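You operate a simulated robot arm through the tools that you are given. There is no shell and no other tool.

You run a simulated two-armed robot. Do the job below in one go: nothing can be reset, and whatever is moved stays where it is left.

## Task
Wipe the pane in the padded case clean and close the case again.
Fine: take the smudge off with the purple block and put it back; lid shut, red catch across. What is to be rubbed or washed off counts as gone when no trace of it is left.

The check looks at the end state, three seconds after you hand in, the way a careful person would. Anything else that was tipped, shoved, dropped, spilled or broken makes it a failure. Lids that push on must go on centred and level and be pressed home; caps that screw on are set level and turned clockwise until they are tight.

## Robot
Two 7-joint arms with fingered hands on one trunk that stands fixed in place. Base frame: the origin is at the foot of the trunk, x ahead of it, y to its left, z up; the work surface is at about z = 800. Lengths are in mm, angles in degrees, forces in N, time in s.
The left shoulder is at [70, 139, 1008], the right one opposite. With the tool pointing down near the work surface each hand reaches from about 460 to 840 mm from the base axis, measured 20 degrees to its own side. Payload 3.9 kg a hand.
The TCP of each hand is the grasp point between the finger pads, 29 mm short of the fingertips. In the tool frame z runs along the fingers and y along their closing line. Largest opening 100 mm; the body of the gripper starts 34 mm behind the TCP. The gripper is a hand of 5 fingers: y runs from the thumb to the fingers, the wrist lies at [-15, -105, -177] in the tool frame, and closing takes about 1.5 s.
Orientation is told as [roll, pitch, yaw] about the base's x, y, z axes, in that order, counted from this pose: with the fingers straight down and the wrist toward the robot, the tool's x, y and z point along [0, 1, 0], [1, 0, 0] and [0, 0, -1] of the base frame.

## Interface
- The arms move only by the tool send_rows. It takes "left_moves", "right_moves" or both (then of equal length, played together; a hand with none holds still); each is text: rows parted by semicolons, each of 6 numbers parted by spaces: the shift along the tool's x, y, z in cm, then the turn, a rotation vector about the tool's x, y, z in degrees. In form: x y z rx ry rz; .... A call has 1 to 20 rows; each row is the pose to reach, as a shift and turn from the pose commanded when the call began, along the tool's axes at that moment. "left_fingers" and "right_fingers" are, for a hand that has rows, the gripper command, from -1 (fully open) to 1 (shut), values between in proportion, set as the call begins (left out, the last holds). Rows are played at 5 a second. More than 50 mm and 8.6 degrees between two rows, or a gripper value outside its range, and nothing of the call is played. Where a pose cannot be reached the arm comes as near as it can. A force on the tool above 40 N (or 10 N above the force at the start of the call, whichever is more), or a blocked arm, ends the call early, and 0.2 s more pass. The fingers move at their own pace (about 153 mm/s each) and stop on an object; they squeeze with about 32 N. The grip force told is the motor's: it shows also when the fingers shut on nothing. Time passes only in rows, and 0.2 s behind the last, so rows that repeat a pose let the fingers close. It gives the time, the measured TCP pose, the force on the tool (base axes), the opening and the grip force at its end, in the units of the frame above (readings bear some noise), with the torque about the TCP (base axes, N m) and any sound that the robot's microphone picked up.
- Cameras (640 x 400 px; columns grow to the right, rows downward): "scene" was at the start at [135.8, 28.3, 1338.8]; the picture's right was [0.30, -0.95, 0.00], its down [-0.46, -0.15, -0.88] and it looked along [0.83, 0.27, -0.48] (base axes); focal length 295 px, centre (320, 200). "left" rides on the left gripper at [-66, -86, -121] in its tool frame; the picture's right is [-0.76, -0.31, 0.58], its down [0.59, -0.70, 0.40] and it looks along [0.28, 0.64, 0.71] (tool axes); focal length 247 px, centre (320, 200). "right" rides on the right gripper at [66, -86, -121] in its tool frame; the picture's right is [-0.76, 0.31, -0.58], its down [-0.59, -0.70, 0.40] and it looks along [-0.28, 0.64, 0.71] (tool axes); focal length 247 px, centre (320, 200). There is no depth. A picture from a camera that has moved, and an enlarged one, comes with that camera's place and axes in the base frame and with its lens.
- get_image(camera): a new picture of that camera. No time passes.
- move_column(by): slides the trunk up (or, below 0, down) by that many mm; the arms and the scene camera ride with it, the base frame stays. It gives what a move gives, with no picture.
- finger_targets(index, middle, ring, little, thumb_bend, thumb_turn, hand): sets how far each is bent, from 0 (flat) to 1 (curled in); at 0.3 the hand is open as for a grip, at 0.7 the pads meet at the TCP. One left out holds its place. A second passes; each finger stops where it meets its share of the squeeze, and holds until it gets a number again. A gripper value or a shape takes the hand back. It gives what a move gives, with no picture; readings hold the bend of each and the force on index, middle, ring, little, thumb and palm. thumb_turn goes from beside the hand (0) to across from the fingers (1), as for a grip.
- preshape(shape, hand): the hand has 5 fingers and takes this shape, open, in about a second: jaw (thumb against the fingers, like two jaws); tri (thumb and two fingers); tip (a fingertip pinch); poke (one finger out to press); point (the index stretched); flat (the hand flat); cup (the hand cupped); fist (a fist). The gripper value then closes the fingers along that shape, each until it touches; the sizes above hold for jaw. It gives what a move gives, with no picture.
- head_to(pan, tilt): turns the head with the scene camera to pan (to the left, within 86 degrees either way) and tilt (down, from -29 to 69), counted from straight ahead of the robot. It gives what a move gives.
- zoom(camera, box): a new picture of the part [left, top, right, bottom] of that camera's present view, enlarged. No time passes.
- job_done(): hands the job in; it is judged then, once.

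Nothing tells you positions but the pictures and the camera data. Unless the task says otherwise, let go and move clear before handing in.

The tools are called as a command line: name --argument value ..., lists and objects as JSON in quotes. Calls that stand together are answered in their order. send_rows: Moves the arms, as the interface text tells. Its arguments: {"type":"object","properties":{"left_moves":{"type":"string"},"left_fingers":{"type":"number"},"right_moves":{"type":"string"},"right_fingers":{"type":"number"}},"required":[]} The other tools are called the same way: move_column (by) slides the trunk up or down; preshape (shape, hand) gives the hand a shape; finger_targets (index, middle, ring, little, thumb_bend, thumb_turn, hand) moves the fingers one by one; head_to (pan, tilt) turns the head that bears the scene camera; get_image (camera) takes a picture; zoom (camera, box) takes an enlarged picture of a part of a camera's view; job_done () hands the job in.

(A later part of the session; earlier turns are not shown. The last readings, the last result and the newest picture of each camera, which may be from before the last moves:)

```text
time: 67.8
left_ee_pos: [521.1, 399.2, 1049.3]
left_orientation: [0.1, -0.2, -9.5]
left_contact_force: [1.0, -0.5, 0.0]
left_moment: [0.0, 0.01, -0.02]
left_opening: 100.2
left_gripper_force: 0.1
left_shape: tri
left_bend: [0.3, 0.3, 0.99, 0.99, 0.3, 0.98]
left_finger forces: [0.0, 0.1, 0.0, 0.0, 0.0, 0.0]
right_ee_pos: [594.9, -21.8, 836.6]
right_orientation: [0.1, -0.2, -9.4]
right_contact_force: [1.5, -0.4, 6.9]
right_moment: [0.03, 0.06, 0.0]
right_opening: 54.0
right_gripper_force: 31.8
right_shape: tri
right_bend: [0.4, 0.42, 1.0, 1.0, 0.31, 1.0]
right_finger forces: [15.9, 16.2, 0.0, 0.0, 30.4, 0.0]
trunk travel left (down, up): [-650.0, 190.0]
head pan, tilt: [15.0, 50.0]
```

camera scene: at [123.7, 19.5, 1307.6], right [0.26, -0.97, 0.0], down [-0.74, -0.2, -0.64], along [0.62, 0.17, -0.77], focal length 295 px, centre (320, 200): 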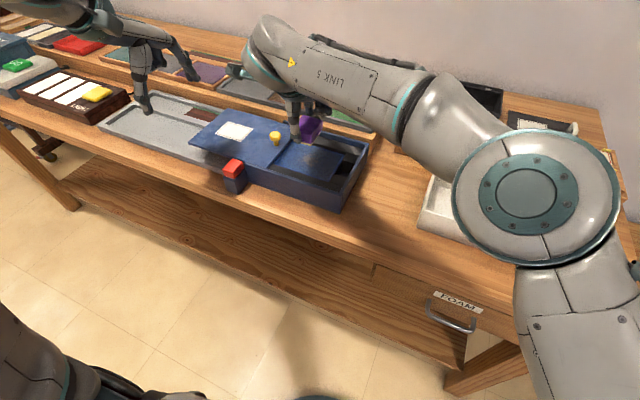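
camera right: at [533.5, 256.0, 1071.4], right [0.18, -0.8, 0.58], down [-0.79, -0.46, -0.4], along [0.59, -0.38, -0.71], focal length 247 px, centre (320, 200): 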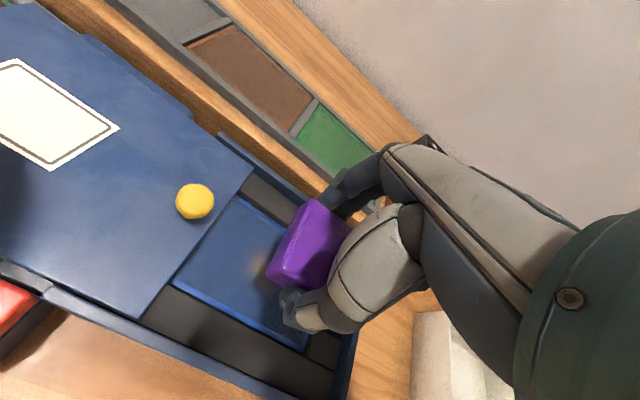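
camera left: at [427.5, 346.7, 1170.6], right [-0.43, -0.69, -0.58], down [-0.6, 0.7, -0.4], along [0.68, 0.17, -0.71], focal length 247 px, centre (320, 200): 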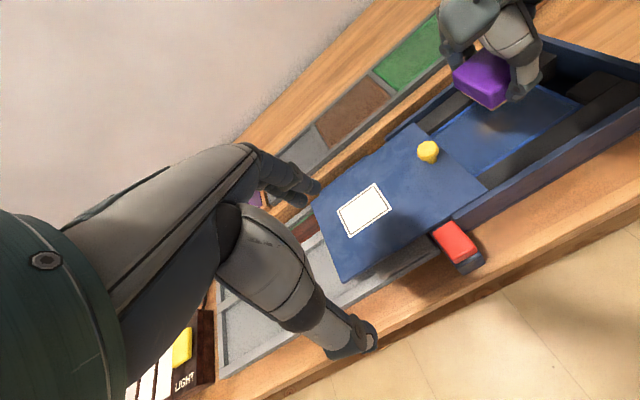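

The block is resting on the table. I'll open the hand and check the block before lifting away.

send_rows --right_moves "0 0 -0.08 0 0 0; 0 0 -0.08 0 0 0; 0 0 -0.08 0 0 0; 0 0 -0.08 0 0 0; 0 0 -0.08 0 0 0" --right_fingers -1

zoom --camera "right" --box '[180, 120, 420, 380]'

zoom --camera "scene" --box '[340, 100, 460, 220]'

```text
time: 69.0
left_ee_pos: [524.0, 399.2, 1048.6]
left_orientation: [0.0, 0.0, -9.5]
left_contact_force: [-0.2, -0.1, -0.4]
left_moment: [0.0, 0.01, 0.04]
left_opening: 100.0
left_gripper_force: 0.2
left_shape: tri
left_bend: [0.3, 0.3, 0.99, 0.99, 0.3, 0.98]
left_finger forces: [0.0, 0.0, 0.0, 0.0, 0.0, 0.1]
right_ee_pos: [595.4, -22.1, 837.9]
right_orientation: [0.0, 0.0, -9.4]
right_contact_force: [1.2, 0.7, -1.1]
right_moment: [0.0, 0.0, 0.0]
right_opening: 99.9
right_gripper_force: 0.1
right_shape: tri
right_bend: [0.3, 0.3, 0.99, 0.99, 0.3, 0.98]
right_finger forces: [0.0, 0.1, 0.0, 0.1, 0.1, 0.0]
trunk travel left (down, up): [-650.0, 190.0]
head pan, tilt: [15.0, 50.0]
```

```text
1.54 times, centred on (300, 250) of right
camera zoom: at [521.7, 56.2, 958.4], right [0.18, -0.8, 0.58], down [-0.79, -0.47, -0.4], along [0.59, -0.38, -0.71], focal length 380 px, centre (351, 123)
```

zoom: 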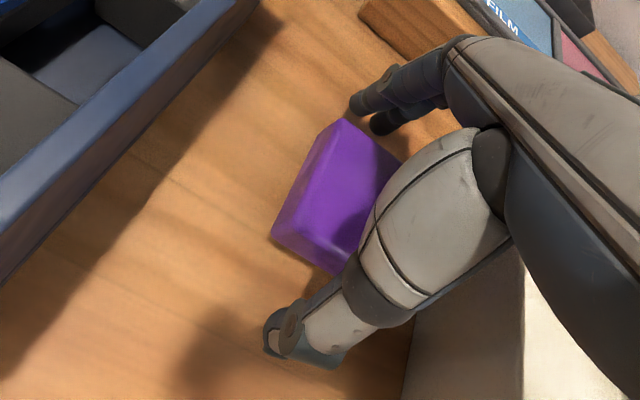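

```text
3.33 times, centred on (400, 160) of scene
camera zoom: at [123.4, 20.7, 1307.6], right [0.26, -0.97, 0.0], down [-0.74, -0.2, -0.64], along [0.62, 0.17, -0.77], focal length 984 px, centre (53, 333)
```

zoom: 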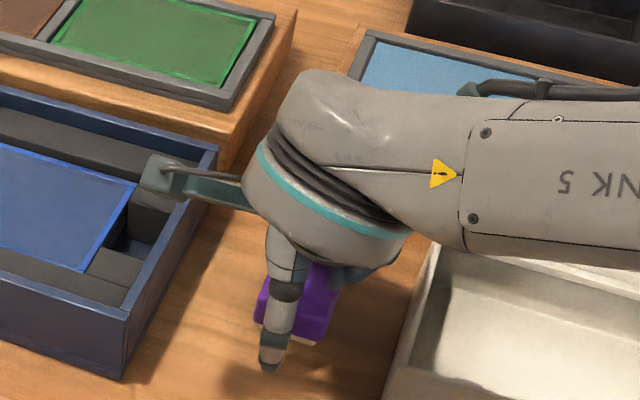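

The block stayed where it was set. I'll lift the right hand straight up and retreat along the way it came, then compare the block with its original place.

send_rows --right_moves "0 0 -2 0 0 0; 0 0 -5 0 0 0; 0 0 -8 0 0 0; 0 0 -11 0 0 0; -1 -1.2 -14 0 0 -3.5; -2 -2.4 -17 0 0 -7; -3 -3.6 -20 0 0 -10.5; -4 -4.8 -23 0 0 -14; -4.7 -5.9 -26 0 0 -17.6; -4.7 -5.9 -26 0 0 -17.6"

get_image --camera "scene"

zoom --camera "scene" --box '[360, 155, 430, 215]'

```text
time: 71.2
left_ee_pos: [522.4, 398.3, 1047.9]
left_orientation: [0.0, -0.1, -9.5]
left_contact_force: [-0.2, 0.3, -0.2]
left_moment: [-0.01, -0.03, -0.03]
left_opening: 99.9
left_gripper_force: 0.2
left_shape: tri
left_bend: [0.3, 0.3, 0.99, 0.99, 0.3, 0.98]
left_finger forces: [0.0, 0.0, 0.0, 0.0, 0.1, 0.1]
right_ee_pos: [531.2, -60.4, 1098.8]
right_orientation: [0.0, 0.0, 8.1]
right_contact_force: [-0.5, -0.1, 0.1]
right_moment: [0.02, 0.04, 0.01]
right_opening: 99.8
right_gripper_force: 0.1
right_shape: tri
right_bend: [0.3, 0.3, 0.99, 0.99, 0.3, 0.98]
right_finger forces: [0.0, 0.0, 0.0, 0.0, 0.0, 0.1]
trunk travel left (down, up): [-650.0, 190.0]
head pan, tilt: [15.0, 50.0]
```

```text
taken
camera scene: at [124.1, 20.8, 1307.6], right [0.26, -0.97, 0.0], down [-0.74, -0.2, -0.64], along [0.62, 0.17, -0.77], focal length 295 px, centre (320, 200)
```

scene: 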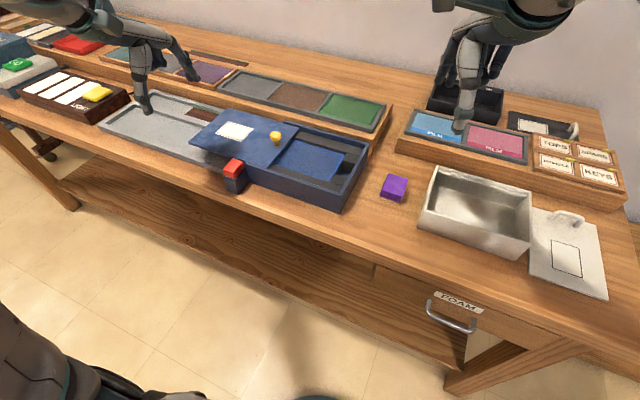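

```text
6.67 times, centred on (395, 185) of scene
camera zoom: at [124.1, 20.8, 1307.6], right [0.26, -0.97, 0.0], down [-0.74, -0.2, -0.64], along [0.62, 0.17, -0.77], focal length 1967 px, centre (-180, 300)
```

zoom: 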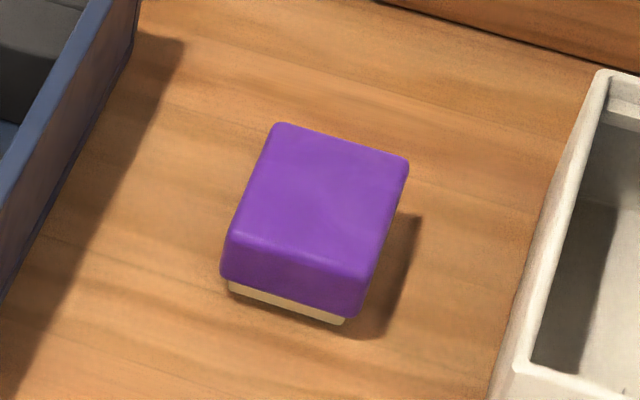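

The block is back within about 2 mm and square. I'll move the right hand farther off and bring the left hand back over the knob.

send_rows --right_moves "-0.7 -1.0 -1.7 0 0 -3.3; -1.4 -2.1 -3.4 0 0 -6.6; -2.08 -3.12 -5.1 0 0 -10; -2.08 -3.12 -5.1 0 0 -10" --left_moves "-3 3 0 0 0 0; -6 6.2 0 0 0 0; -9 9.4 0 0 0 0; -12.2 12.5 0 0 0 0"

send_rows --left_moves "0 0 3 0 0 0; 0 0 6 0 0 0; 0 0 9 0 0 0; 0 0 9 0 0 0"

zoom --camera "scene" --box '[180, 85, 400, 222]'

get_image --camera "left"

get_image --camera "right"

```text
time: 72.2
left_ee_pos: [625.2, 259.1, 1046.8]
left_orientation: [0.1, 0.0, -9.5]
left_contact_force: [0.4, -0.1, -0.2]
left_moment: [0.0, -0.02, -0.03]
left_opening: 99.9
left_gripper_force: 0.0
left_shape: tri
left_bend: [0.3, 0.3, 0.99, 0.99, 0.3, 0.98]
left_finger forces: [0.0, 0.0, 0.1, 0.0, 0.0, 0.1]
right_ee_pos: [504.4, -84.4, 1149.1]
right_orientation: [0.1, 0.0, 18.2]
right_contact_force: [0.2, 0.3, -1.6]
right_moment: [0.01, 0.01, 0.01]
right_opening: 99.5
right_gripper_force: 0.1
right_shape: tri
right_bend: [0.3, 0.3, 0.99, 0.99, 0.3, 0.98]
right_finger forces: [0.0, 0.1, 0.0, 0.0, 0.0, 0.0]
trunk travel left (down, up): [-650.0, 190.0]
head pan, tilt: [15.0, 50.0]
```

```text
time: 73.2
left_ee_pos: [625.1, 259.3, 960.8]
left_orientation: [0.1, -0.1, -9.5]
left_contact_force: [-0.4, 0.5, -0.6]
left_moment: [0.04, 0.01, -0.02]
left_opening: 100.0
left_gripper_force: 0.0
left_shape: tri
left_bend: [0.3, 0.3, 0.99, 0.99, 0.3, 0.98]
left_finger forces: [0.1, 0.0, 0.0, 0.0, 0.0, 0.0]
right_ee_pos: [502.7, -82.8, 1149.5]
right_orientation: [0.1, -0.1, 18.3]
right_contact_force: [0.2, -0.6, -0.1]
right_moment: [0.01, 0.02, 0.02]
right_opening: 99.3
right_gripper_force: 0.0
right_shape: tri
right_bend: [0.3, 0.3, 0.99, 0.99, 0.3, 0.98]
right_finger forces: [0.0, 0.0, 0.1, 0.1, 0.1, 0.0]
trunk travel left (down, up): [-650.0, 190.0]
head pan, tilt: [15.0, 50.0]
```

```text
2.91 times, centred on (290, 154) of scene
camera zoom: at [123.3, 20.3, 1307.7], right [0.26, -0.97, 0.0], down [-0.74, -0.2, -0.64], along [0.62, 0.17, -0.77], focal length 858 px, centre (407, 335)
```

zoom: 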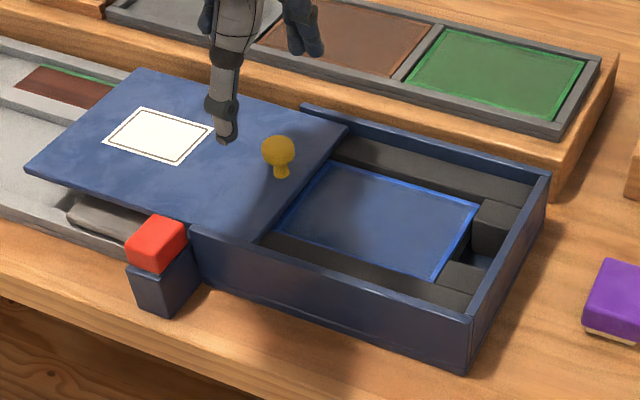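

```text
taken
camera left: at [529.1, 208.5, 1083.8], right [-0.43, -0.7, -0.58], down [-0.6, 0.7, -0.4], along [0.68, 0.17, -0.71], focal length 247 px, centre (320, 200)
```

left: 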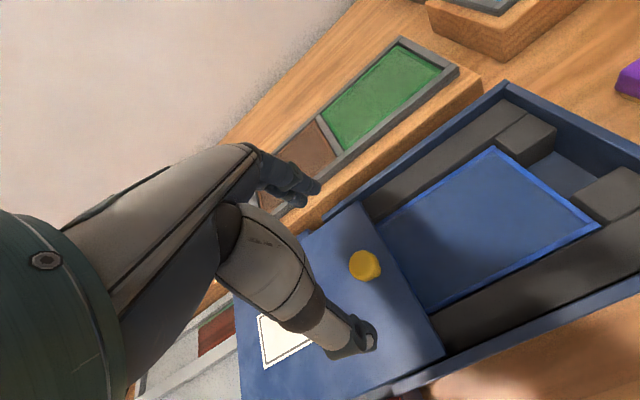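

```text
taken
camera right: at [400.3, -48.3, 1269.4], right [0.53, -0.62, 0.58], down [-0.48, -0.78, -0.4], along [0.7, -0.07, -0.71], focal length 247 px, centre (320, 200)
```

right: 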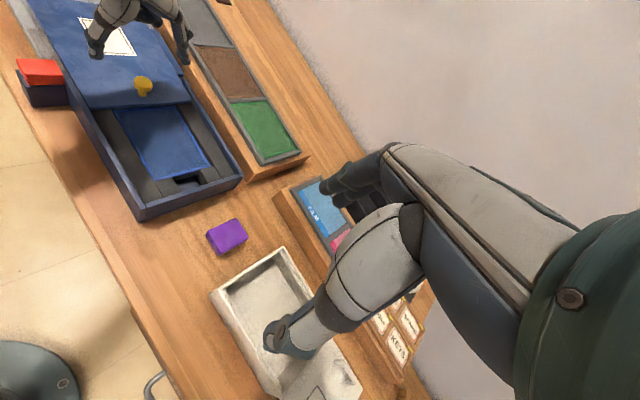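

The pane still looks clean and the knob is in the same place under the hand as before. I'll go down and take hold of it.

send_rows --left_moves "0 0.05 2 0 0 0; 0 0.05 4 0 0 0; 0 0.05 5.5 0 0 0; 0 0.05 6.6 0 0 0; 0 0.05 6.6 0 0 0"

send_rows --left_moves "0 0 0 0 0 0; 0 0 0 0 0 0; 0 0 0 0 0 0; 0 0 0 0 0 0; 0 0 0 0 0 0; 0 0 0 0 0 0; 0 0 0 0 0 0; 0 0 0 0 0 0" --left_fingers 1

zoom --camera "scene" --box '[180, 85, 400, 222]'

get_image --camera "left"

```text
time: 74.3
left_ee_pos: [626.2, 259.3, 893.3]
left_orientation: [-0.1, -0.1, -9.5]
left_contact_force: [0.2, 0.1, -0.5]
left_moment: [-0.02, -0.05, 0.0]
left_opening: 99.8
left_gripper_force: 0.0
left_shape: tri
left_bend: [0.3, 0.3, 0.99, 0.99, 0.3, 0.98]
left_finger forces: [0.0, 0.0, 0.1, 0.0, 0.1, 0.0]
right_ee_pos: [502.8, -82.4, 1149.7]
right_orientation: [0.0, -0.1, 18.2]
right_contact_force: [0.0, 0.9, 0.9]
right_moment: [0.0, 0.0, 0.01]
right_opening: 99.7
right_gripper_force: 0.1
right_shape: tri
right_bend: [0.3, 0.3, 0.99, 0.99, 0.3, 0.98]
right_finger forces: [0.0, 0.0, 0.0, 0.0, 0.0, 0.1]
trunk travel left (down, up): [-650.0, 190.0]
head pan, tilt: [15.0, 50.0]
```

```text
time: 76.2
left_ee_pos: [626.7, 259.4, 892.5]
left_orientation: [0.1, 0.1, -9.6]
left_contact_force: [-3.8, -0.6, -16.0]
left_moment: [-0.06, 0.03, -0.01]
left_opening: 16.4
left_gripper_force: 32.2
left_shape: tri
left_bend: [0.72, 0.74, 1.0, 1.0, 0.56, 1.0]
left_finger forces: [14.1, 13.6, 0.0, 0.1, 30.1, 0.0]
right_ee_pos: [503.5, -81.7, 1148.9]
right_orientation: [0.1, 0.1, 18.2]
right_contact_force: [0.1, -0.4, 0.7]
right_moment: [0.02, 0.0, -0.03]
right_opening: 99.8
right_gripper_force: 0.1
right_shape: tri
right_bend: [0.3, 0.3, 0.99, 0.99, 0.3, 0.98]
right_finger forces: [0.0, 0.0, 0.0, 0.0, 0.0, 0.1]
trunk travel left (down, up): [-650.0, 190.0]
head pan, tilt: [15.0, 50.0]
```

```text
2.91 times, centred on (290, 154) of scene
camera zoom: at [125.1, 21.7, 1307.4], right [0.26, -0.97, 0.0], down [-0.74, -0.2, -0.64], along [0.62, 0.17, -0.77], focal length 858 px, centre (407, 335)
```

zoom: 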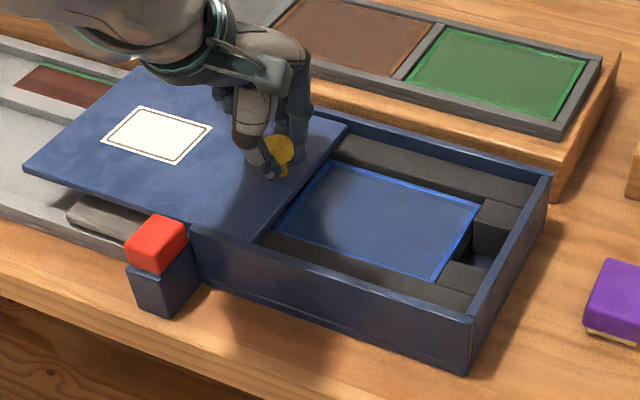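

```text
taken
camera left: at [531.3, 209.3, 1015.1], right [-0.43, -0.7, -0.58], down [-0.6, 0.7, -0.4], along [0.68, 0.17, -0.71], focal length 247 px, centre (320, 200)
```

left: 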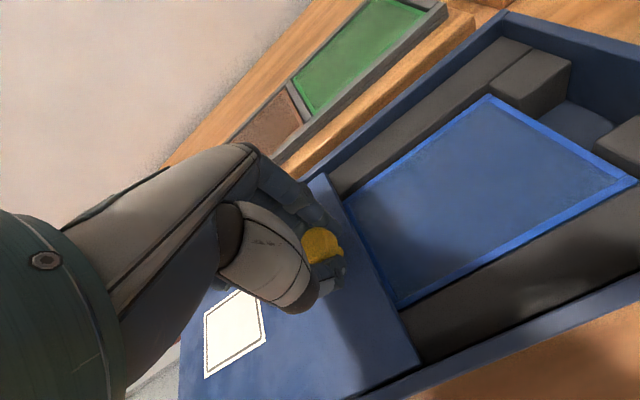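

The knob is gripped. I'll ease down a little to take off the lift and slide the lid back to the right.

send_rows --left_moves "0 -0.05 0.25 0 0 0; 0 -0.1 0.25 0 0 0; -0.5 -0.1 0.25 0 0 0; -1.0 -0.1 0.25 0 0 0; -1.6 -0.1 0.25 0 0 0; -2.4 -0.1 0.25 0 0 0; -3.2 -0.1 0.25 0 0 0; -4.0 -0.1 0.25 0 0 0; -4.8 -0.1 0.25 0 0 0; -5.6 -0.1 0.25 0 0 0; -6.0 -0.1 0.25 0 0 0; -6.0 -0.1 0.25 0 0 0"

zoom --camera "scene" --box '[180, 85, 400, 222]'

```text
time: 78.8
left_ee_pos: [614.5, 197.9, 891.2]
left_orientation: [0.0, -0.1, -9.5]
left_contact_force: [7.4, -0.3, -1.2]
left_moment: [-0.04, -0.17, -0.03]
left_opening: 16.8
left_gripper_force: 32.1
left_shape: tri
left_bend: [0.72, 0.62, 1.0, 1.0, 0.74, 1.0]
left_finger forces: [15.4, 15.1, 0.0, 0.0, 24.6, 0.0]
right_ee_pos: [504.1, -82.9, 1147.8]
right_orientation: [0.0, 0.1, 18.2]
right_contact_force: [0.1, 0.7, 0.2]
right_moment: [0.01, 0.01, 0.01]
right_opening: 99.9
right_gripper_force: 0.0
right_shape: tri
right_bend: [0.3, 0.3, 0.99, 0.99, 0.3, 0.98]
right_finger forces: [0.1, 0.0, 0.1, 0.1, 0.0, 0.0]
trunk travel left (down, up): [-650.0, 190.0]
head pan, tilt: [15.0, 50.0]
```

```text
2.91 times, centred on (290, 154) of scene
camera zoom: at [125.1, 20.7, 1307.5], right [0.26, -0.97, 0.0], down [-0.74, -0.2, -0.64], along [0.62, 0.17, -0.77], focal length 858 px, centre (407, 335)
```

zoom: 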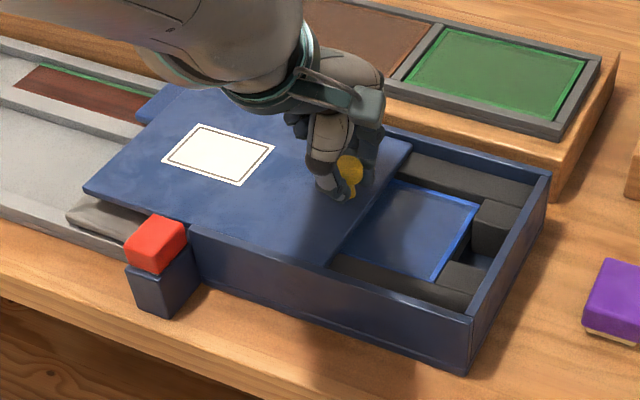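

It's sliding back smoothly. I'll continue with a 1 mm side correction to ease the lateral force.

send_rows --left_moves "-0.4 0.1 0 0 0 0; -1.2 0.1 0 0 0 0; -2.0 0.1 0 0 0 0; -2.8 0.1 0 0 0 0; -3.6 0.1 0 0 0 0; -4.4 0.1 0 0 0 0; -5.2 0.1 0 0 0 0; -6.0 0.1 0 0 0 0; -6.8 0.1 0 0 0 0; -7.6 0.1 0 0 0 0; -8.4 0.1 0 0 0 0; -9.2 0.1 0 0 0 0; -10.0 0.1 0 0 0 0; -10.5 0.1 0 0 0 0; -10.5 0.1 0 0 0 0"

zoom --camera "scene" --box '[200, 95, 420, 232]'

get_image --camera "left"

zoom --camera "right" --box '[20, 40, 280, 260]'

```text
time: 82.0
left_ee_pos: [598.3, 95.8, 892.3]
left_orientation: [0.0, 0.0, -9.5]
left_contact_force: [-4.0, 1.2, -13.0]
left_moment: [-0.02, 0.01, 0.03]
left_opening: 16.9
left_gripper_force: 32.1
left_shape: tri
left_bend: [0.72, 0.62, 1.0, 1.0, 0.73, 1.0]
left_finger forces: [14.2, 14.4, 0.0, 0.0, 30.5, 0.1]
right_ee_pos: [503.0, -82.5, 1149.4]
right_orientation: [0.0, 0.2, 18.1]
right_contact_force: [-0.2, 0.0, -0.5]
right_moment: [0.04, 0.02, -0.01]
right_opening: 99.5
right_gripper_force: 0.1
right_shape: tri
right_bend: [0.3, 0.3, 0.99, 0.99, 0.3, 0.98]
right_finger forces: [0.1, 0.1, 0.1, 0.1, 0.0, 0.0]
trunk travel left (down, up): [-650.0, 190.0]
head pan, tilt: [15.0, 50.0]
```

```text
2.91 times, centred on (310, 164) of scene
camera zoom: at [124.6, 21.2, 1307.5], right [0.26, -0.97, 0.0], down [-0.74, -0.2, -0.64], along [0.62, 0.17, -0.77], focal length 858 px, centre (349, 306)
```

zoom: 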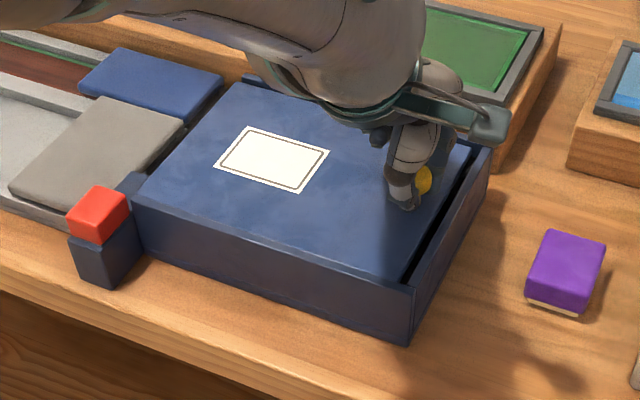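

```text
taken
camera left: at [502.4, 45.7, 1013.9], right [-0.43, -0.7, -0.58], down [-0.6, 0.7, -0.4], along [0.68, 0.17, -0.71], focal length 247 px, centre (320, 200)
```

left: 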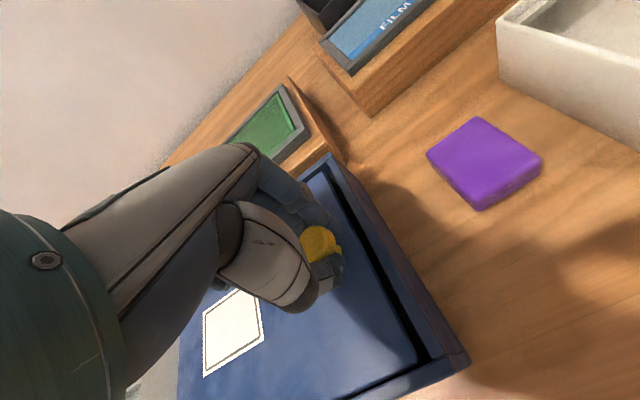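

```text
1.82 times, centred on (150, 150) of right
camera zoom: at [401.6, -47.4, 1268.9], right [0.53, -0.62, 0.58], down [-0.48, -0.78, -0.4], along [0.7, -0.07, -0.71], focal length 449 px, centre (629, 291)
```

zoom: 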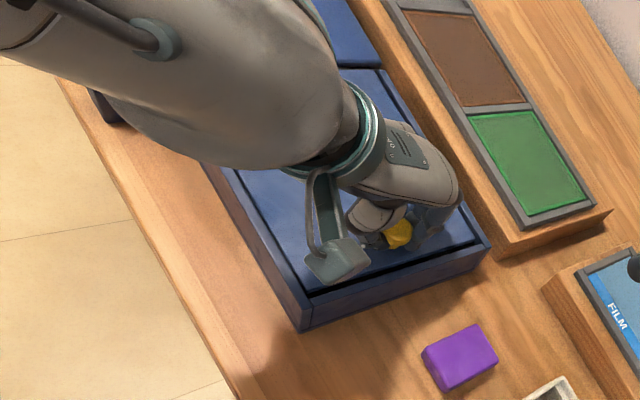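

The lid is about 6 mm short of shut. I'll push it home in small steps, watching the force.

send_rows --left_moves "-0.1 -0.05 0.1 0 0 0; -0.3 -0.05 0.1 0 0 0; -0.4 -0.05 0.1 0 0 0; -0.5 -0.05 0.1 0 0 0; -0.5 -0.05 0.1 0 0 0"

zoom --camera "scene" --box '[200, 95, 420, 232]'

zoom --camera "left" --box '[280, 140, 500, 400]'

```text
time: 83.2
left_ee_pos: [596.7, 91.3, 891.4]
left_orientation: [-0.1, -0.1, -9.4]
left_contact_force: [-0.2, 0.5, -4.4]
left_moment: [-0.03, -0.02, 0.0]
left_opening: 16.9
left_gripper_force: 31.8
left_shape: tri
left_bend: [0.72, 0.62, 1.0, 1.0, 0.73, 1.0]
left_finger forces: [14.1, 13.7, 0.1, 0.0, 26.7, 0.0]
right_ee_pos: [501.9, -83.5, 1148.4]
right_orientation: [0.0, 0.0, 18.2]
right_contact_force: [1.2, -0.5, 0.1]
right_moment: [-0.01, 0.0, 0.0]
right_opening: 99.8
right_gripper_force: 0.0
right_shape: tri
right_bend: [0.3, 0.3, 0.99, 0.99, 0.3, 0.98]
right_finger forces: [0.0, 0.0, 0.0, 0.0, 0.0, 0.0]
trunk travel left (down, up): [-650.0, 190.0]
head pan, tilt: [15.0, 50.0]
```

```text
2.91 times, centred on (310, 164) of scene
camera zoom: at [124.0, 21.0, 1307.6], right [0.26, -0.97, 0.0], down [-0.74, -0.2, -0.64], along [0.62, 0.17, -0.77], focal length 858 px, centre (349, 306)
```

zoom: 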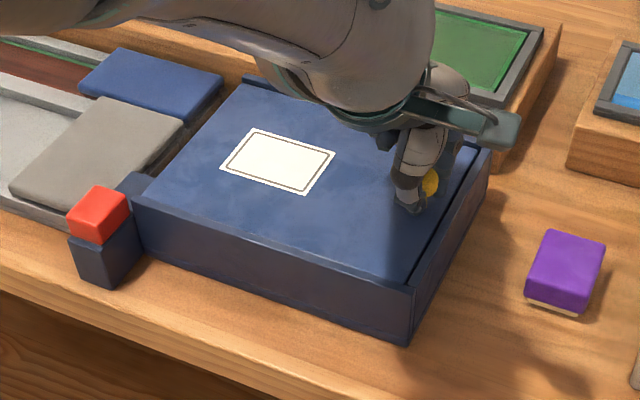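

```text
1.54 times, centred on (390, 270) of left
camera zoom: at [500.9, 40.5, 1013.2], right [-0.43, -0.7, -0.58], down [-0.6, 0.7, -0.4], along [0.68, 0.17, -0.71], focal length 380 px, centre (212, 92)
```

zoom: 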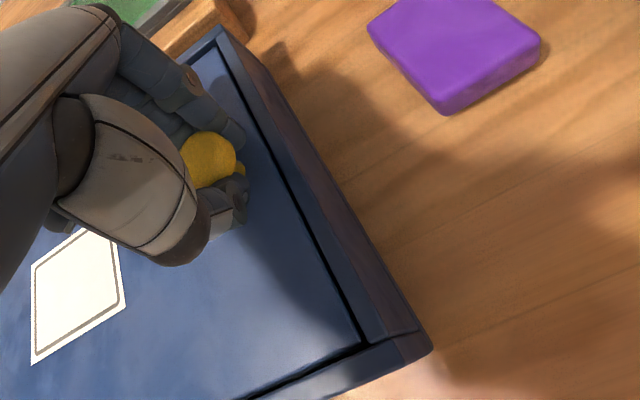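

send_rows --left_moves "-0.1 0 0 0 0 0; -0.2 0 0 0 0 0; -0.2 0 0 0 0 0"

send_rows --left_moves "-0.1 0 0 0 0 0; -0.2 0 0 0 0 0; -0.2 0 0 0 0 0"

zoom --camera "left" --box '[280, 140, 500, 400]'

zoom --camera "scene" --box '[200, 95, 420, 232]'

```text
time: 84.0
left_ee_pos: [597.0, 90.6, 891.1]
left_orientation: [0.0, -0.1, -9.4]
left_contact_force: [2.4, 4.4, -0.2]
left_moment: [0.01, -0.1, 0.06]
left_opening: 17.1
left_gripper_force: 31.9
left_shape: tri
left_bend: [0.73, 0.62, 1.0, 1.0, 0.74, 1.0]
left_finger forces: [12.9, 14.6, 0.0, 0.0, 24.8, 0.0]
right_ee_pos: [504.1, -82.0, 1149.5]
right_orientation: [0.0, 0.0, 18.3]
right_contact_force: [-0.4, -0.8, -0.2]
right_moment: [0.02, 0.01, 0.0]
right_opening: 99.8
right_gripper_force: 0.0
right_shape: tri
right_bend: [0.3, 0.3, 0.99, 0.99, 0.3, 0.98]
right_finger forces: [0.0, 0.0, 0.0, 0.0, 0.0, 0.0]
trunk travel left (down, up): [-650.0, 190.0]
head pan, tilt: [15.0, 50.0]
```

```text
time: 84.8
left_ee_pos: [596.5, 88.4, 889.8]
left_orientation: [0.0, -0.1, -9.5]
left_contact_force: [3.9, 10.1, -1.0]
left_moment: [0.08, -0.1, 0.12]
left_opening: 17.5
left_gripper_force: 32.6
left_shape: tri
left_bend: [0.73, 0.62, 1.0, 1.0, 0.74, 1.0]
left_finger forces: [11.9, 16.5, 0.1, 0.0, 23.7, 0.1]
right_ee_pos: [502.9, -80.1, 1147.9]
right_orientation: [-0.1, 0.1, 18.2]
right_contact_force: [0.3, 0.2, 0.6]
right_moment: [0.0, -0.01, 0.0]
right_opening: 99.8
right_gripper_force: 0.1
right_shape: tri
right_bend: [0.3, 0.3, 0.99, 0.99, 0.3, 0.98]
right_finger forces: [0.0, 0.0, 0.0, 0.0, 0.0, 0.0]
trunk travel left (down, up): [-650.0, 190.0]
head pan, tilt: [15.0, 50.0]
```

```text
1.54 times, centred on (390, 270) of left
camera zoom: at [500.3, 38.4, 1012.4], right [-0.43, -0.7, -0.58], down [-0.6, 0.7, -0.4], along [0.68, 0.17, -0.71], focal length 380 px, centre (212, 92)
```

zoom: 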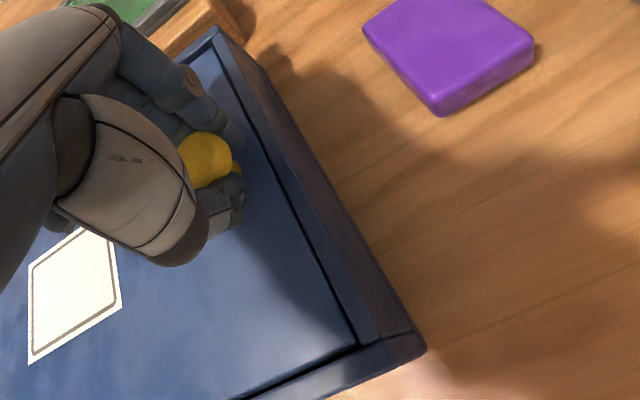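

```text
2.91 times, centred on (310, 164) of scene
camera zoom: at [124.4, 22.7, 1307.5], right [0.26, -0.97, 0.0], down [-0.74, -0.2, -0.64], along [0.62, 0.17, -0.77], focal length 858 px, centre (349, 306)
```

zoom: 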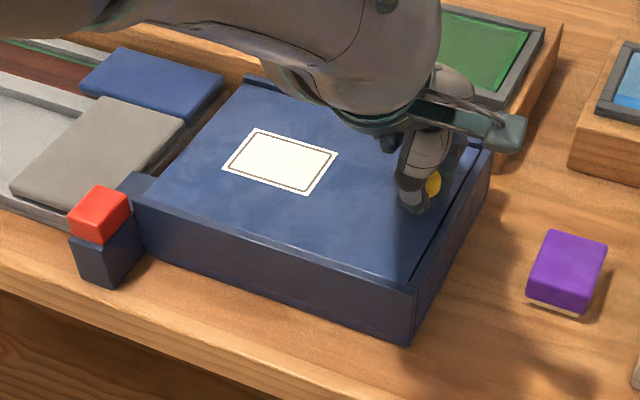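

The lid is against its stop, and the label is back where it started. I'll relax the push, open the fingers and lift off.

send_rows --left_moves "0.2 0 0 0 0 0; 0.2 0 0 0 0 0; 0.2 0 0 0 0 0; 0.2 0 0 0 0 0; 0.2 0 0 0 0 0; 0.2 0 -2 0 0 0; 0.2 0 -5 0 0 0; 0.2 0 -9 0 0 0; 0.2 0 -13 0 0 0; 0.2 0 -13 0 0 0" --left_fingers -1

zoom --camera "scene" --box '[200, 95, 420, 232]'

get_image --camera "left"

```text
time: 87.0
left_ee_pos: [596.3, 90.2, 1022.8]
left_orientation: [0.1, -0.2, -9.4]
left_contact_force: [0.3, -0.3, -0.5]
left_moment: [-0.02, 0.01, 0.03]
left_opening: 99.8
left_gripper_force: 0.1
left_shape: tri
left_bend: [0.3, 0.3, 0.99, 0.99, 0.3, 0.98]
left_finger forces: [0.0, 0.1, 0.1, 0.1, 0.1, 0.0]
right_ee_pos: [502.2, -83.0, 1149.1]
right_orientation: [0.0, 0.0, 18.2]
right_contact_force: [0.3, 0.4, 0.0]
right_moment: [-0.01, 0.02, -0.04]
right_opening: 99.5
right_gripper_force: 0.1
right_shape: tri
right_bend: [0.3, 0.3, 0.99, 0.99, 0.3, 0.98]
right_finger forces: [0.0, 0.0, 0.1, 0.1, 0.0, 0.1]
trunk travel left (down, up): [-650.0, 190.0]
head pan, tilt: [15.0, 50.0]
```

```text
2.91 times, centred on (310, 164) of scene
camera zoom: at [124.1, 20.8, 1307.6], right [0.26, -0.97, 0.0], down [-0.74, -0.2, -0.64], along [0.62, 0.17, -0.77], focal length 858 px, centre (349, 306)
```

zoom: 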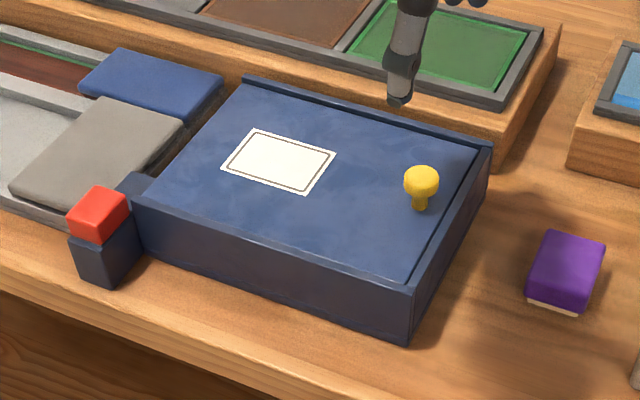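

```text
taken
camera left: at [501.4, 40.1, 1144.0], right [-0.43, -0.7, -0.58], down [-0.6, 0.7, -0.4], along [0.68, 0.17, -0.71], focal length 247 px, centre (320, 200)
```

left: 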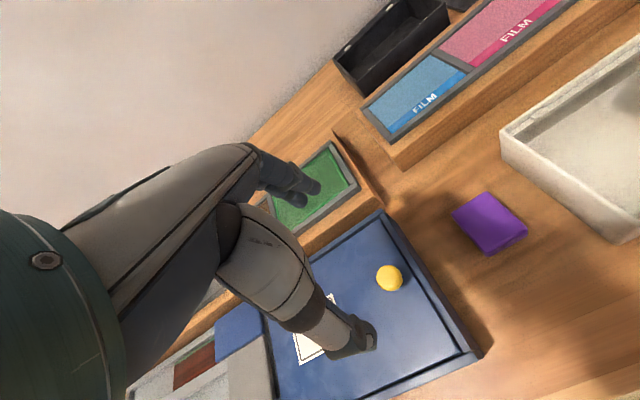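

The lid is shut exactly as at the start. Next comes the catch: I'll change the left hand back to the fingertip pinch and return over it.

preshape --hand "left" --shape "tip"

send_rows --left_moves "3.6 -1.87 0 0 0 0; 7.2 -3.74 0 0 0 0; 10.8 -5.61 0 0 0 0; 14.4 -7.48 0 0 0 0; 18.0 -9.35 0 0 0 0; 21.66 -11.22 0 0 0 0; 21.66 -11.22 3 0 0 0; 21.66 -11.22 6 0 0 0; 21.66 -11.22 9 0 0 0; 21.66 -11.22 9 0 0 0"

zoom --camera "left" --box '[220, 130, 540, 370]'

zoom --camera "right" --box '[0, 0, 160, 140]'

zoom --camera "scene" --box '[180, 90, 300, 210]'

```text
time: 87.8
left_ee_pos: [596.8, 90.5, 1022.0]
left_orientation: [0.1, -0.1, -9.5]
left_contact_force: [0.9, 0.3, 0.1]
left_moment: [0.0, 0.0, 0.0]
left_opening: 99.9
left_gripper_force: 0.1
left_shape: tip
left_bend: [0.3, 0.98, 0.99, 0.99, 0.3, 0.98]
left_finger forces: [0.1, 0.0, 0.0, 0.0, 0.0, 0.0]
right_ee_pos: [502.8, -83.9, 1148.5]
right_orientation: [-0.1, 0.0, 18.3]
right_contact_force: [0.0, -0.3, 0.8]
right_moment: [-0.02, 0.01, -0.02]
right_opening: 99.9
right_gripper_force: 0.1
right_shape: tri
right_bend: [0.3, 0.3, 0.99, 0.99, 0.3, 0.98]
right_finger forces: [0.1, 0.0, 0.0, 0.1, 0.0, 0.1]
trunk travel left (down, up): [-650.0, 190.0]
head pan, tilt: [15.0, 50.0]
```

```text
time: 90.0
left_ee_pos: [522.0, 320.6, 928.7]
left_orientation: [0.0, -0.1, -9.5]
left_contact_force: [-0.9, 0.0, 0.2]
left_moment: [-0.03, 0.0, -0.04]
left_opening: 99.9
left_gripper_force: 0.0
left_shape: tip
left_bend: [0.3, 0.98, 0.99, 0.99, 0.3, 0.98]
left_finger forces: [0.0, 0.0, 0.0, 0.0, 0.0, 0.0]
right_ee_pos: [501.5, -82.3, 1147.8]
right_orientation: [0.0, 0.0, 18.1]
right_contact_force: [0.8, 0.2, -0.6]
right_moment: [0.0, 0.03, 0.04]
right_opening: 99.7
right_gripper_force: 0.1
right_shape: tri
right_bend: [0.3, 0.3, 0.99, 0.99, 0.3, 0.98]
right_finger forces: [0.0, 0.1, 0.0, 0.0, 0.1, 0.0]
trunk travel left (down, up): [-650.0, 190.0]
head pan, tilt: [15.0, 50.0]
```

```text
1.67 times, centred on (380, 250) of left
camera zoom: at [425.9, 270.7, 1051.6], right [-0.43, -0.7, -0.58], down [-0.6, 0.7, -0.4], along [0.68, 0.17, -0.71], focal length 412 px, centre (220, 117)
```

zoom: 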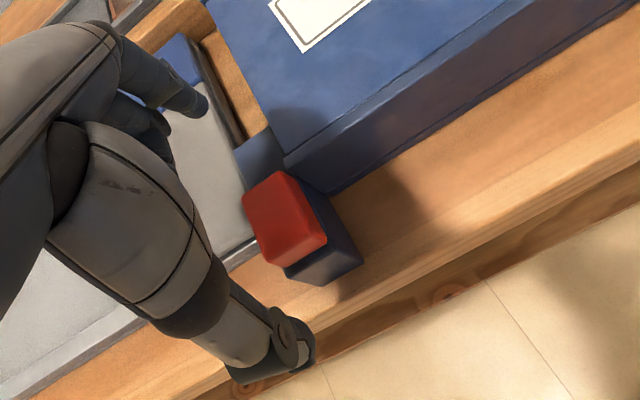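

```text
2.86 times, centred on (80, 70) of right
camera zoom: at [400.3, -48.1, 1269.4], right [0.53, -0.62, 0.58], down [-0.48, -0.78, -0.4], along [0.7, -0.07, -0.71], focal length 706 px, centre (1006, 571)
```

zoom: 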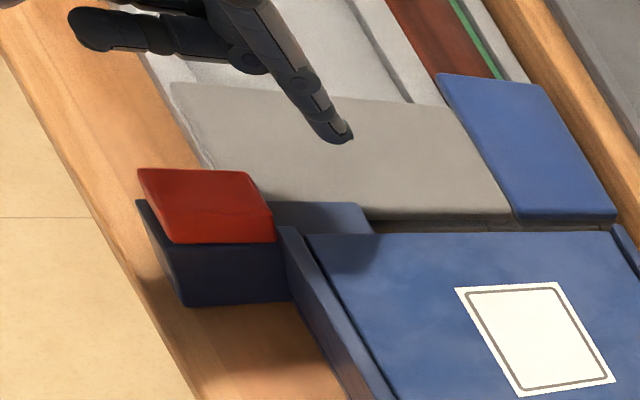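

```text
3.33 times, centred on (240, 150) of scene
camera zoom: at [123.3, 20.5, 1307.7], right [0.26, -0.97, 0.0], down [-0.74, -0.2, -0.64], along [0.62, 0.17, -0.77], focal length 984 px, centre (587, 367)
```

zoom: 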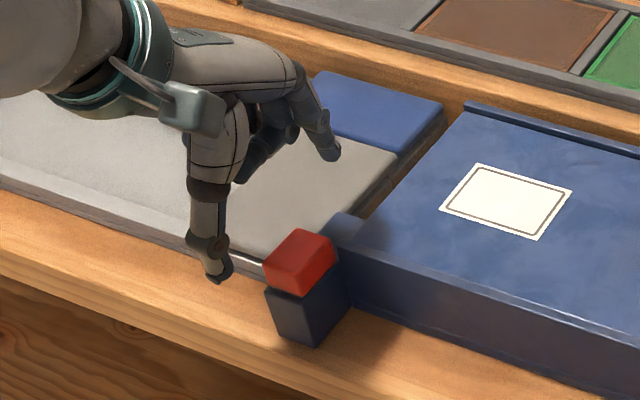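

The pinch is lined up over the catch just as before. I'll go down, grip it and slide it back across.

send_rows --left_moves "0 0 1.6 0 0 0; 0 0 3.2 0 0 0; 0 0 4.7 0 0 0; 0 0 4.7 0 0 0"

send_rows --left_moves "0 0 0 0 0 0; 0 0 0 0 0 0; 0 0 0 0 0 0; 0 0 0 0 0 0; 0 0 0 0 0 0; 0 0 0 0 0 0; 0 0 0 0 0 0; 0 0 0 0 0 0" --left_fingers 1

zoom --camera "left" --box '[220, 130, 540, 370]'

zoom --camera "right" --box '[0, 0, 160, 140]'

```text
time: 91.0
left_ee_pos: [521.4, 320.4, 883.0]
left_orientation: [0.0, -0.1, -9.5]
left_contact_force: [0.3, -0.6, 0.5]
left_moment: [0.01, -0.01, -0.03]
left_opening: 100.0
left_gripper_force: 0.2
left_shape: tip
left_bend: [0.3, 0.98, 0.99, 0.99, 0.3, 0.98]
left_finger forces: [0.0, 0.0, 0.0, 0.0, 0.0, 0.0]
right_ee_pos: [501.7, -82.5, 1149.8]
right_orientation: [0.0, 0.1, 18.2]
right_contact_force: [-1.0, -0.1, -0.2]
right_moment: [0.0, 0.0, 0.03]
right_opening: 99.7
right_gripper_force: 0.1
right_shape: tri
right_bend: [0.3, 0.3, 0.99, 0.99, 0.3, 0.98]
right_finger forces: [0.1, 0.1, 0.0, 0.0, 0.0, 0.0]
trunk travel left (down, up): [-650.0, 190.0]
head pan, tilt: [15.0, 50.0]
```

```text
time: 92.8
left_ee_pos: [521.6, 321.5, 882.6]
left_orientation: [0.0, -0.1, -9.5]
left_contact_force: [-1.0, 0.2, -2.3]
left_moment: [0.03, -0.05, 0.0]
left_opening: 33.2
left_gripper_force: 32.3
left_shape: tip
left_bend: [0.46, 1.0, 1.0, 1.0, 0.49, 1.0]
left_finger forces: [29.1, 0.1, 0.1, 0.0, 29.1, 0.0]
right_ee_pos: [502.5, -82.8, 1148.9]
right_orientation: [0.0, 0.0, 18.2]
right_contact_force: [-0.8, 1.2, -0.6]
right_moment: [-0.02, 0.01, 0.02]
right_opening: 99.6
right_gripper_force: 0.0
right_shape: tri
right_bend: [0.3, 0.3, 0.99, 0.99, 0.3, 0.98]
right_finger forces: [0.0, 0.0, 0.0, 0.1, 0.0, 0.0]
trunk travel left (down, up): [-650.0, 190.0]
head pan, tilt: [15.0, 50.0]
```

```text
1.67 times, centred on (380, 250) of left
camera zoom: at [425.8, 270.5, 1005.4], right [-0.43, -0.7, -0.58], down [-0.6, 0.7, -0.4], along [0.68, 0.17, -0.71], focal length 412 px, centre (220, 117)
```

zoom: 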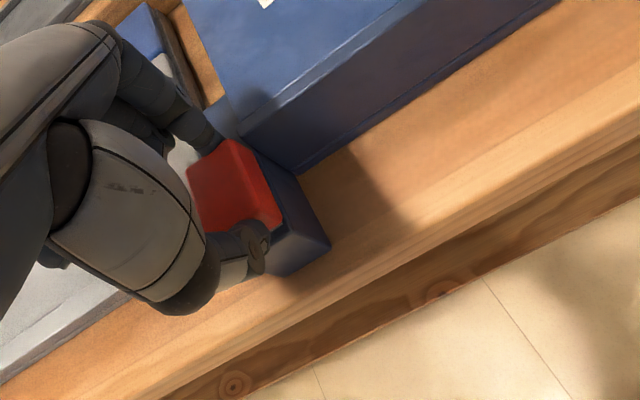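

```text
2.86 times, centred on (80, 70) of right
camera zoom: at [400.8, -47.7, 1269.2], right [0.53, -0.62, 0.58], down [-0.48, -0.78, -0.4], along [0.7, -0.07, -0.71], focal length 706 px, centre (1006, 571)
```

zoom: 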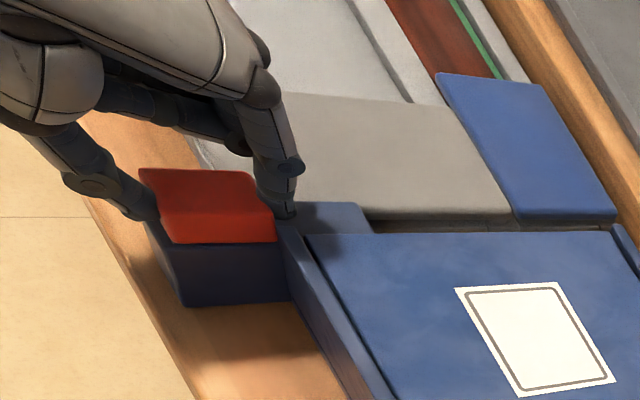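

The catch is gripped again. I'll slide it away from the robot, back across the lid.

send_rows --left_moves "0.01 0.4 0 0 0 0; 0.03 0.8 0 0 0 0; 0.04 1.2 0 0 0 0; 0.05 1.6 0 0 0 0; 0.06 2.0 0 0 0 0; 0.07 2.4 0 0 0 0; 0.08 2.8 0 0 0 0; 0.08 2.8 0 0 0 0"

zoom --camera "right" --box '[0, 0, 160, 140]'

zoom --camera "scene" --box '[180, 90, 300, 210]'

```text
time: 94.7
left_ee_pos: [549.0, 317.9, 882.7]
left_orientation: [0.2, 0.0, -9.5]
left_contact_force: [-0.9, -3.1, -6.3]
left_moment: [-0.07, 0.02, -0.06]
left_opening: 33.4
left_gripper_force: 32.0
left_shape: tip
left_bend: [0.46, 1.0, 1.0, 1.0, 0.5, 1.0]
left_finger forces: [28.9, 0.0, 0.1, 0.0, 28.9, 0.0]
right_ee_pos: [502.4, -83.5, 1148.6]
right_orientation: [0.0, 0.0, 18.2]
right_contact_force: [0.2, 0.2, 0.2]
right_moment: [0.01, -0.04, 0.0]
right_opening: 100.0
right_gripper_force: 0.1
right_shape: tri
right_bend: [0.3, 0.3, 0.99, 0.99, 0.3, 0.98]
right_finger forces: [0.0, 0.0, 0.1, 0.0, 0.1, 0.0]
trunk travel left (down, up): [-650.0, 190.0]
head pan, tilt: [15.0, 50.0]
```

```text
2.86 times, centred on (80, 70) of right
camera zoom: at [401.3, -47.9, 1269.0], right [0.53, -0.62, 0.58], down [-0.48, -0.78, -0.4], along [0.7, -0.07, -0.71], focal length 706 px, centre (1006, 571)
```

zoom: 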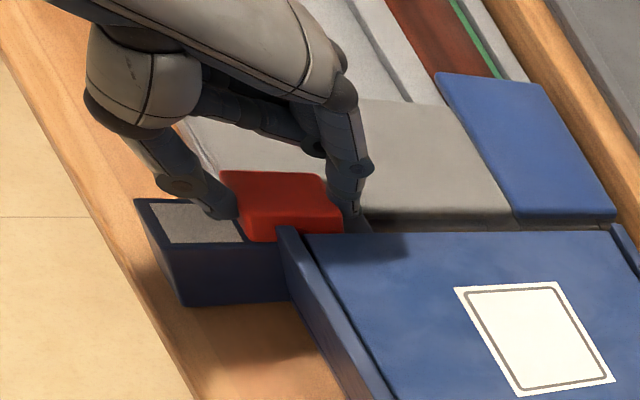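

```text
3.33 times, centred on (240, 150) of scene
camera zoom: at [124.4, 20.7, 1307.5], right [0.26, -0.97, 0.0], down [-0.74, -0.2, -0.64], along [0.62, 0.17, -0.77], focal length 984 px, centre (587, 367)
```

zoom: 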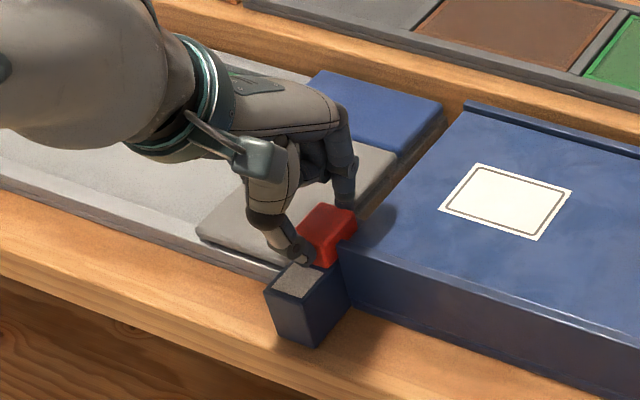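

The catch is nearly back. I'll creep on until it meets its stop.

send_rows --left_moves "-0.02 0.15 0 0 0 0; -0.02 0.3 0 0 0 0; -0.02 0.3 0 0 0 0"

send_rows --left_moves "0 0.1 0 0 0 0; 0 0.2 0 0 0 0; 0 0.2 0 0 0 0"

zoom --camera "scene" --box '[180, 90, 300, 210]'

```text
time: 95.5
left_ee_pos: [551.9, 317.3, 884.2]
left_orientation: [0.1, 0.0, -9.5]
left_contact_force: [-5.3, -3.3, -7.3]
left_moment: [-0.05, 0.1, -0.05]
left_opening: 33.4
left_gripper_force: 32.9
left_shape: tip
left_bend: [0.46, 1.0, 1.0, 1.0, 0.5, 1.0]
left_finger forces: [27.4, 0.1, 0.0, 0.1, 31.0, 0.0]
right_ee_pos: [503.4, -82.0, 1149.9]
right_orientation: [0.0, -0.1, 18.1]
right_contact_force: [0.5, 0.2, 0.7]
right_moment: [0.01, -0.01, -0.03]
right_opening: 99.8
right_gripper_force: 0.1
right_shape: tri
right_bend: [0.3, 0.3, 0.99, 0.99, 0.3, 0.98]
right_finger forces: [0.0, 0.0, 0.1, 0.0, 0.0, 0.1]
trunk travel left (down, up): [-650.0, 190.0]
head pan, tilt: [15.0, 50.0]
```

```text
time: 96.2
left_ee_pos: [552.8, 316.2, 883.6]
left_orientation: [0.1, 0.0, -9.4]
left_contact_force: [-10.1, -1.0, -7.2]
left_moment: [-0.02, 0.32, -0.03]
left_opening: 33.2
left_gripper_force: 31.7
left_shape: tip
left_bend: [0.46, 1.0, 1.0, 1.0, 0.51, 1.0]
left_finger forces: [25.1, 0.0, 0.0, 0.0, 35.5, 0.1]
right_ee_pos: [502.2, -83.0, 1150.3]
right_orientation: [0.0, -0.1, 18.2]
right_contact_force: [-0.4, 0.5, 0.1]
right_moment: [-0.02, 0.03, 0.02]
right_opening: 99.8
right_gripper_force: 0.1
right_shape: tri
right_bend: [0.3, 0.3, 0.99, 0.99, 0.3, 0.98]
right_finger forces: [0.0, 0.0, 0.0, 0.1, 0.0, 0.0]
trunk travel left (down, up): [-650.0, 190.0]
head pan, tilt: [15.0, 50.0]
```

```text
3.33 times, centred on (240, 150) of scene
camera zoom: at [122.5, 21.1, 1307.7], right [0.26, -0.97, 0.0], down [-0.74, -0.2, -0.64], along [0.62, 0.17, -0.77], focal length 984 px, centre (587, 367)
```

zoom: 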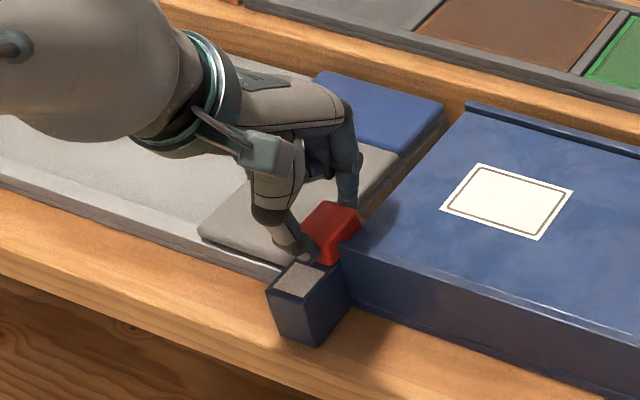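

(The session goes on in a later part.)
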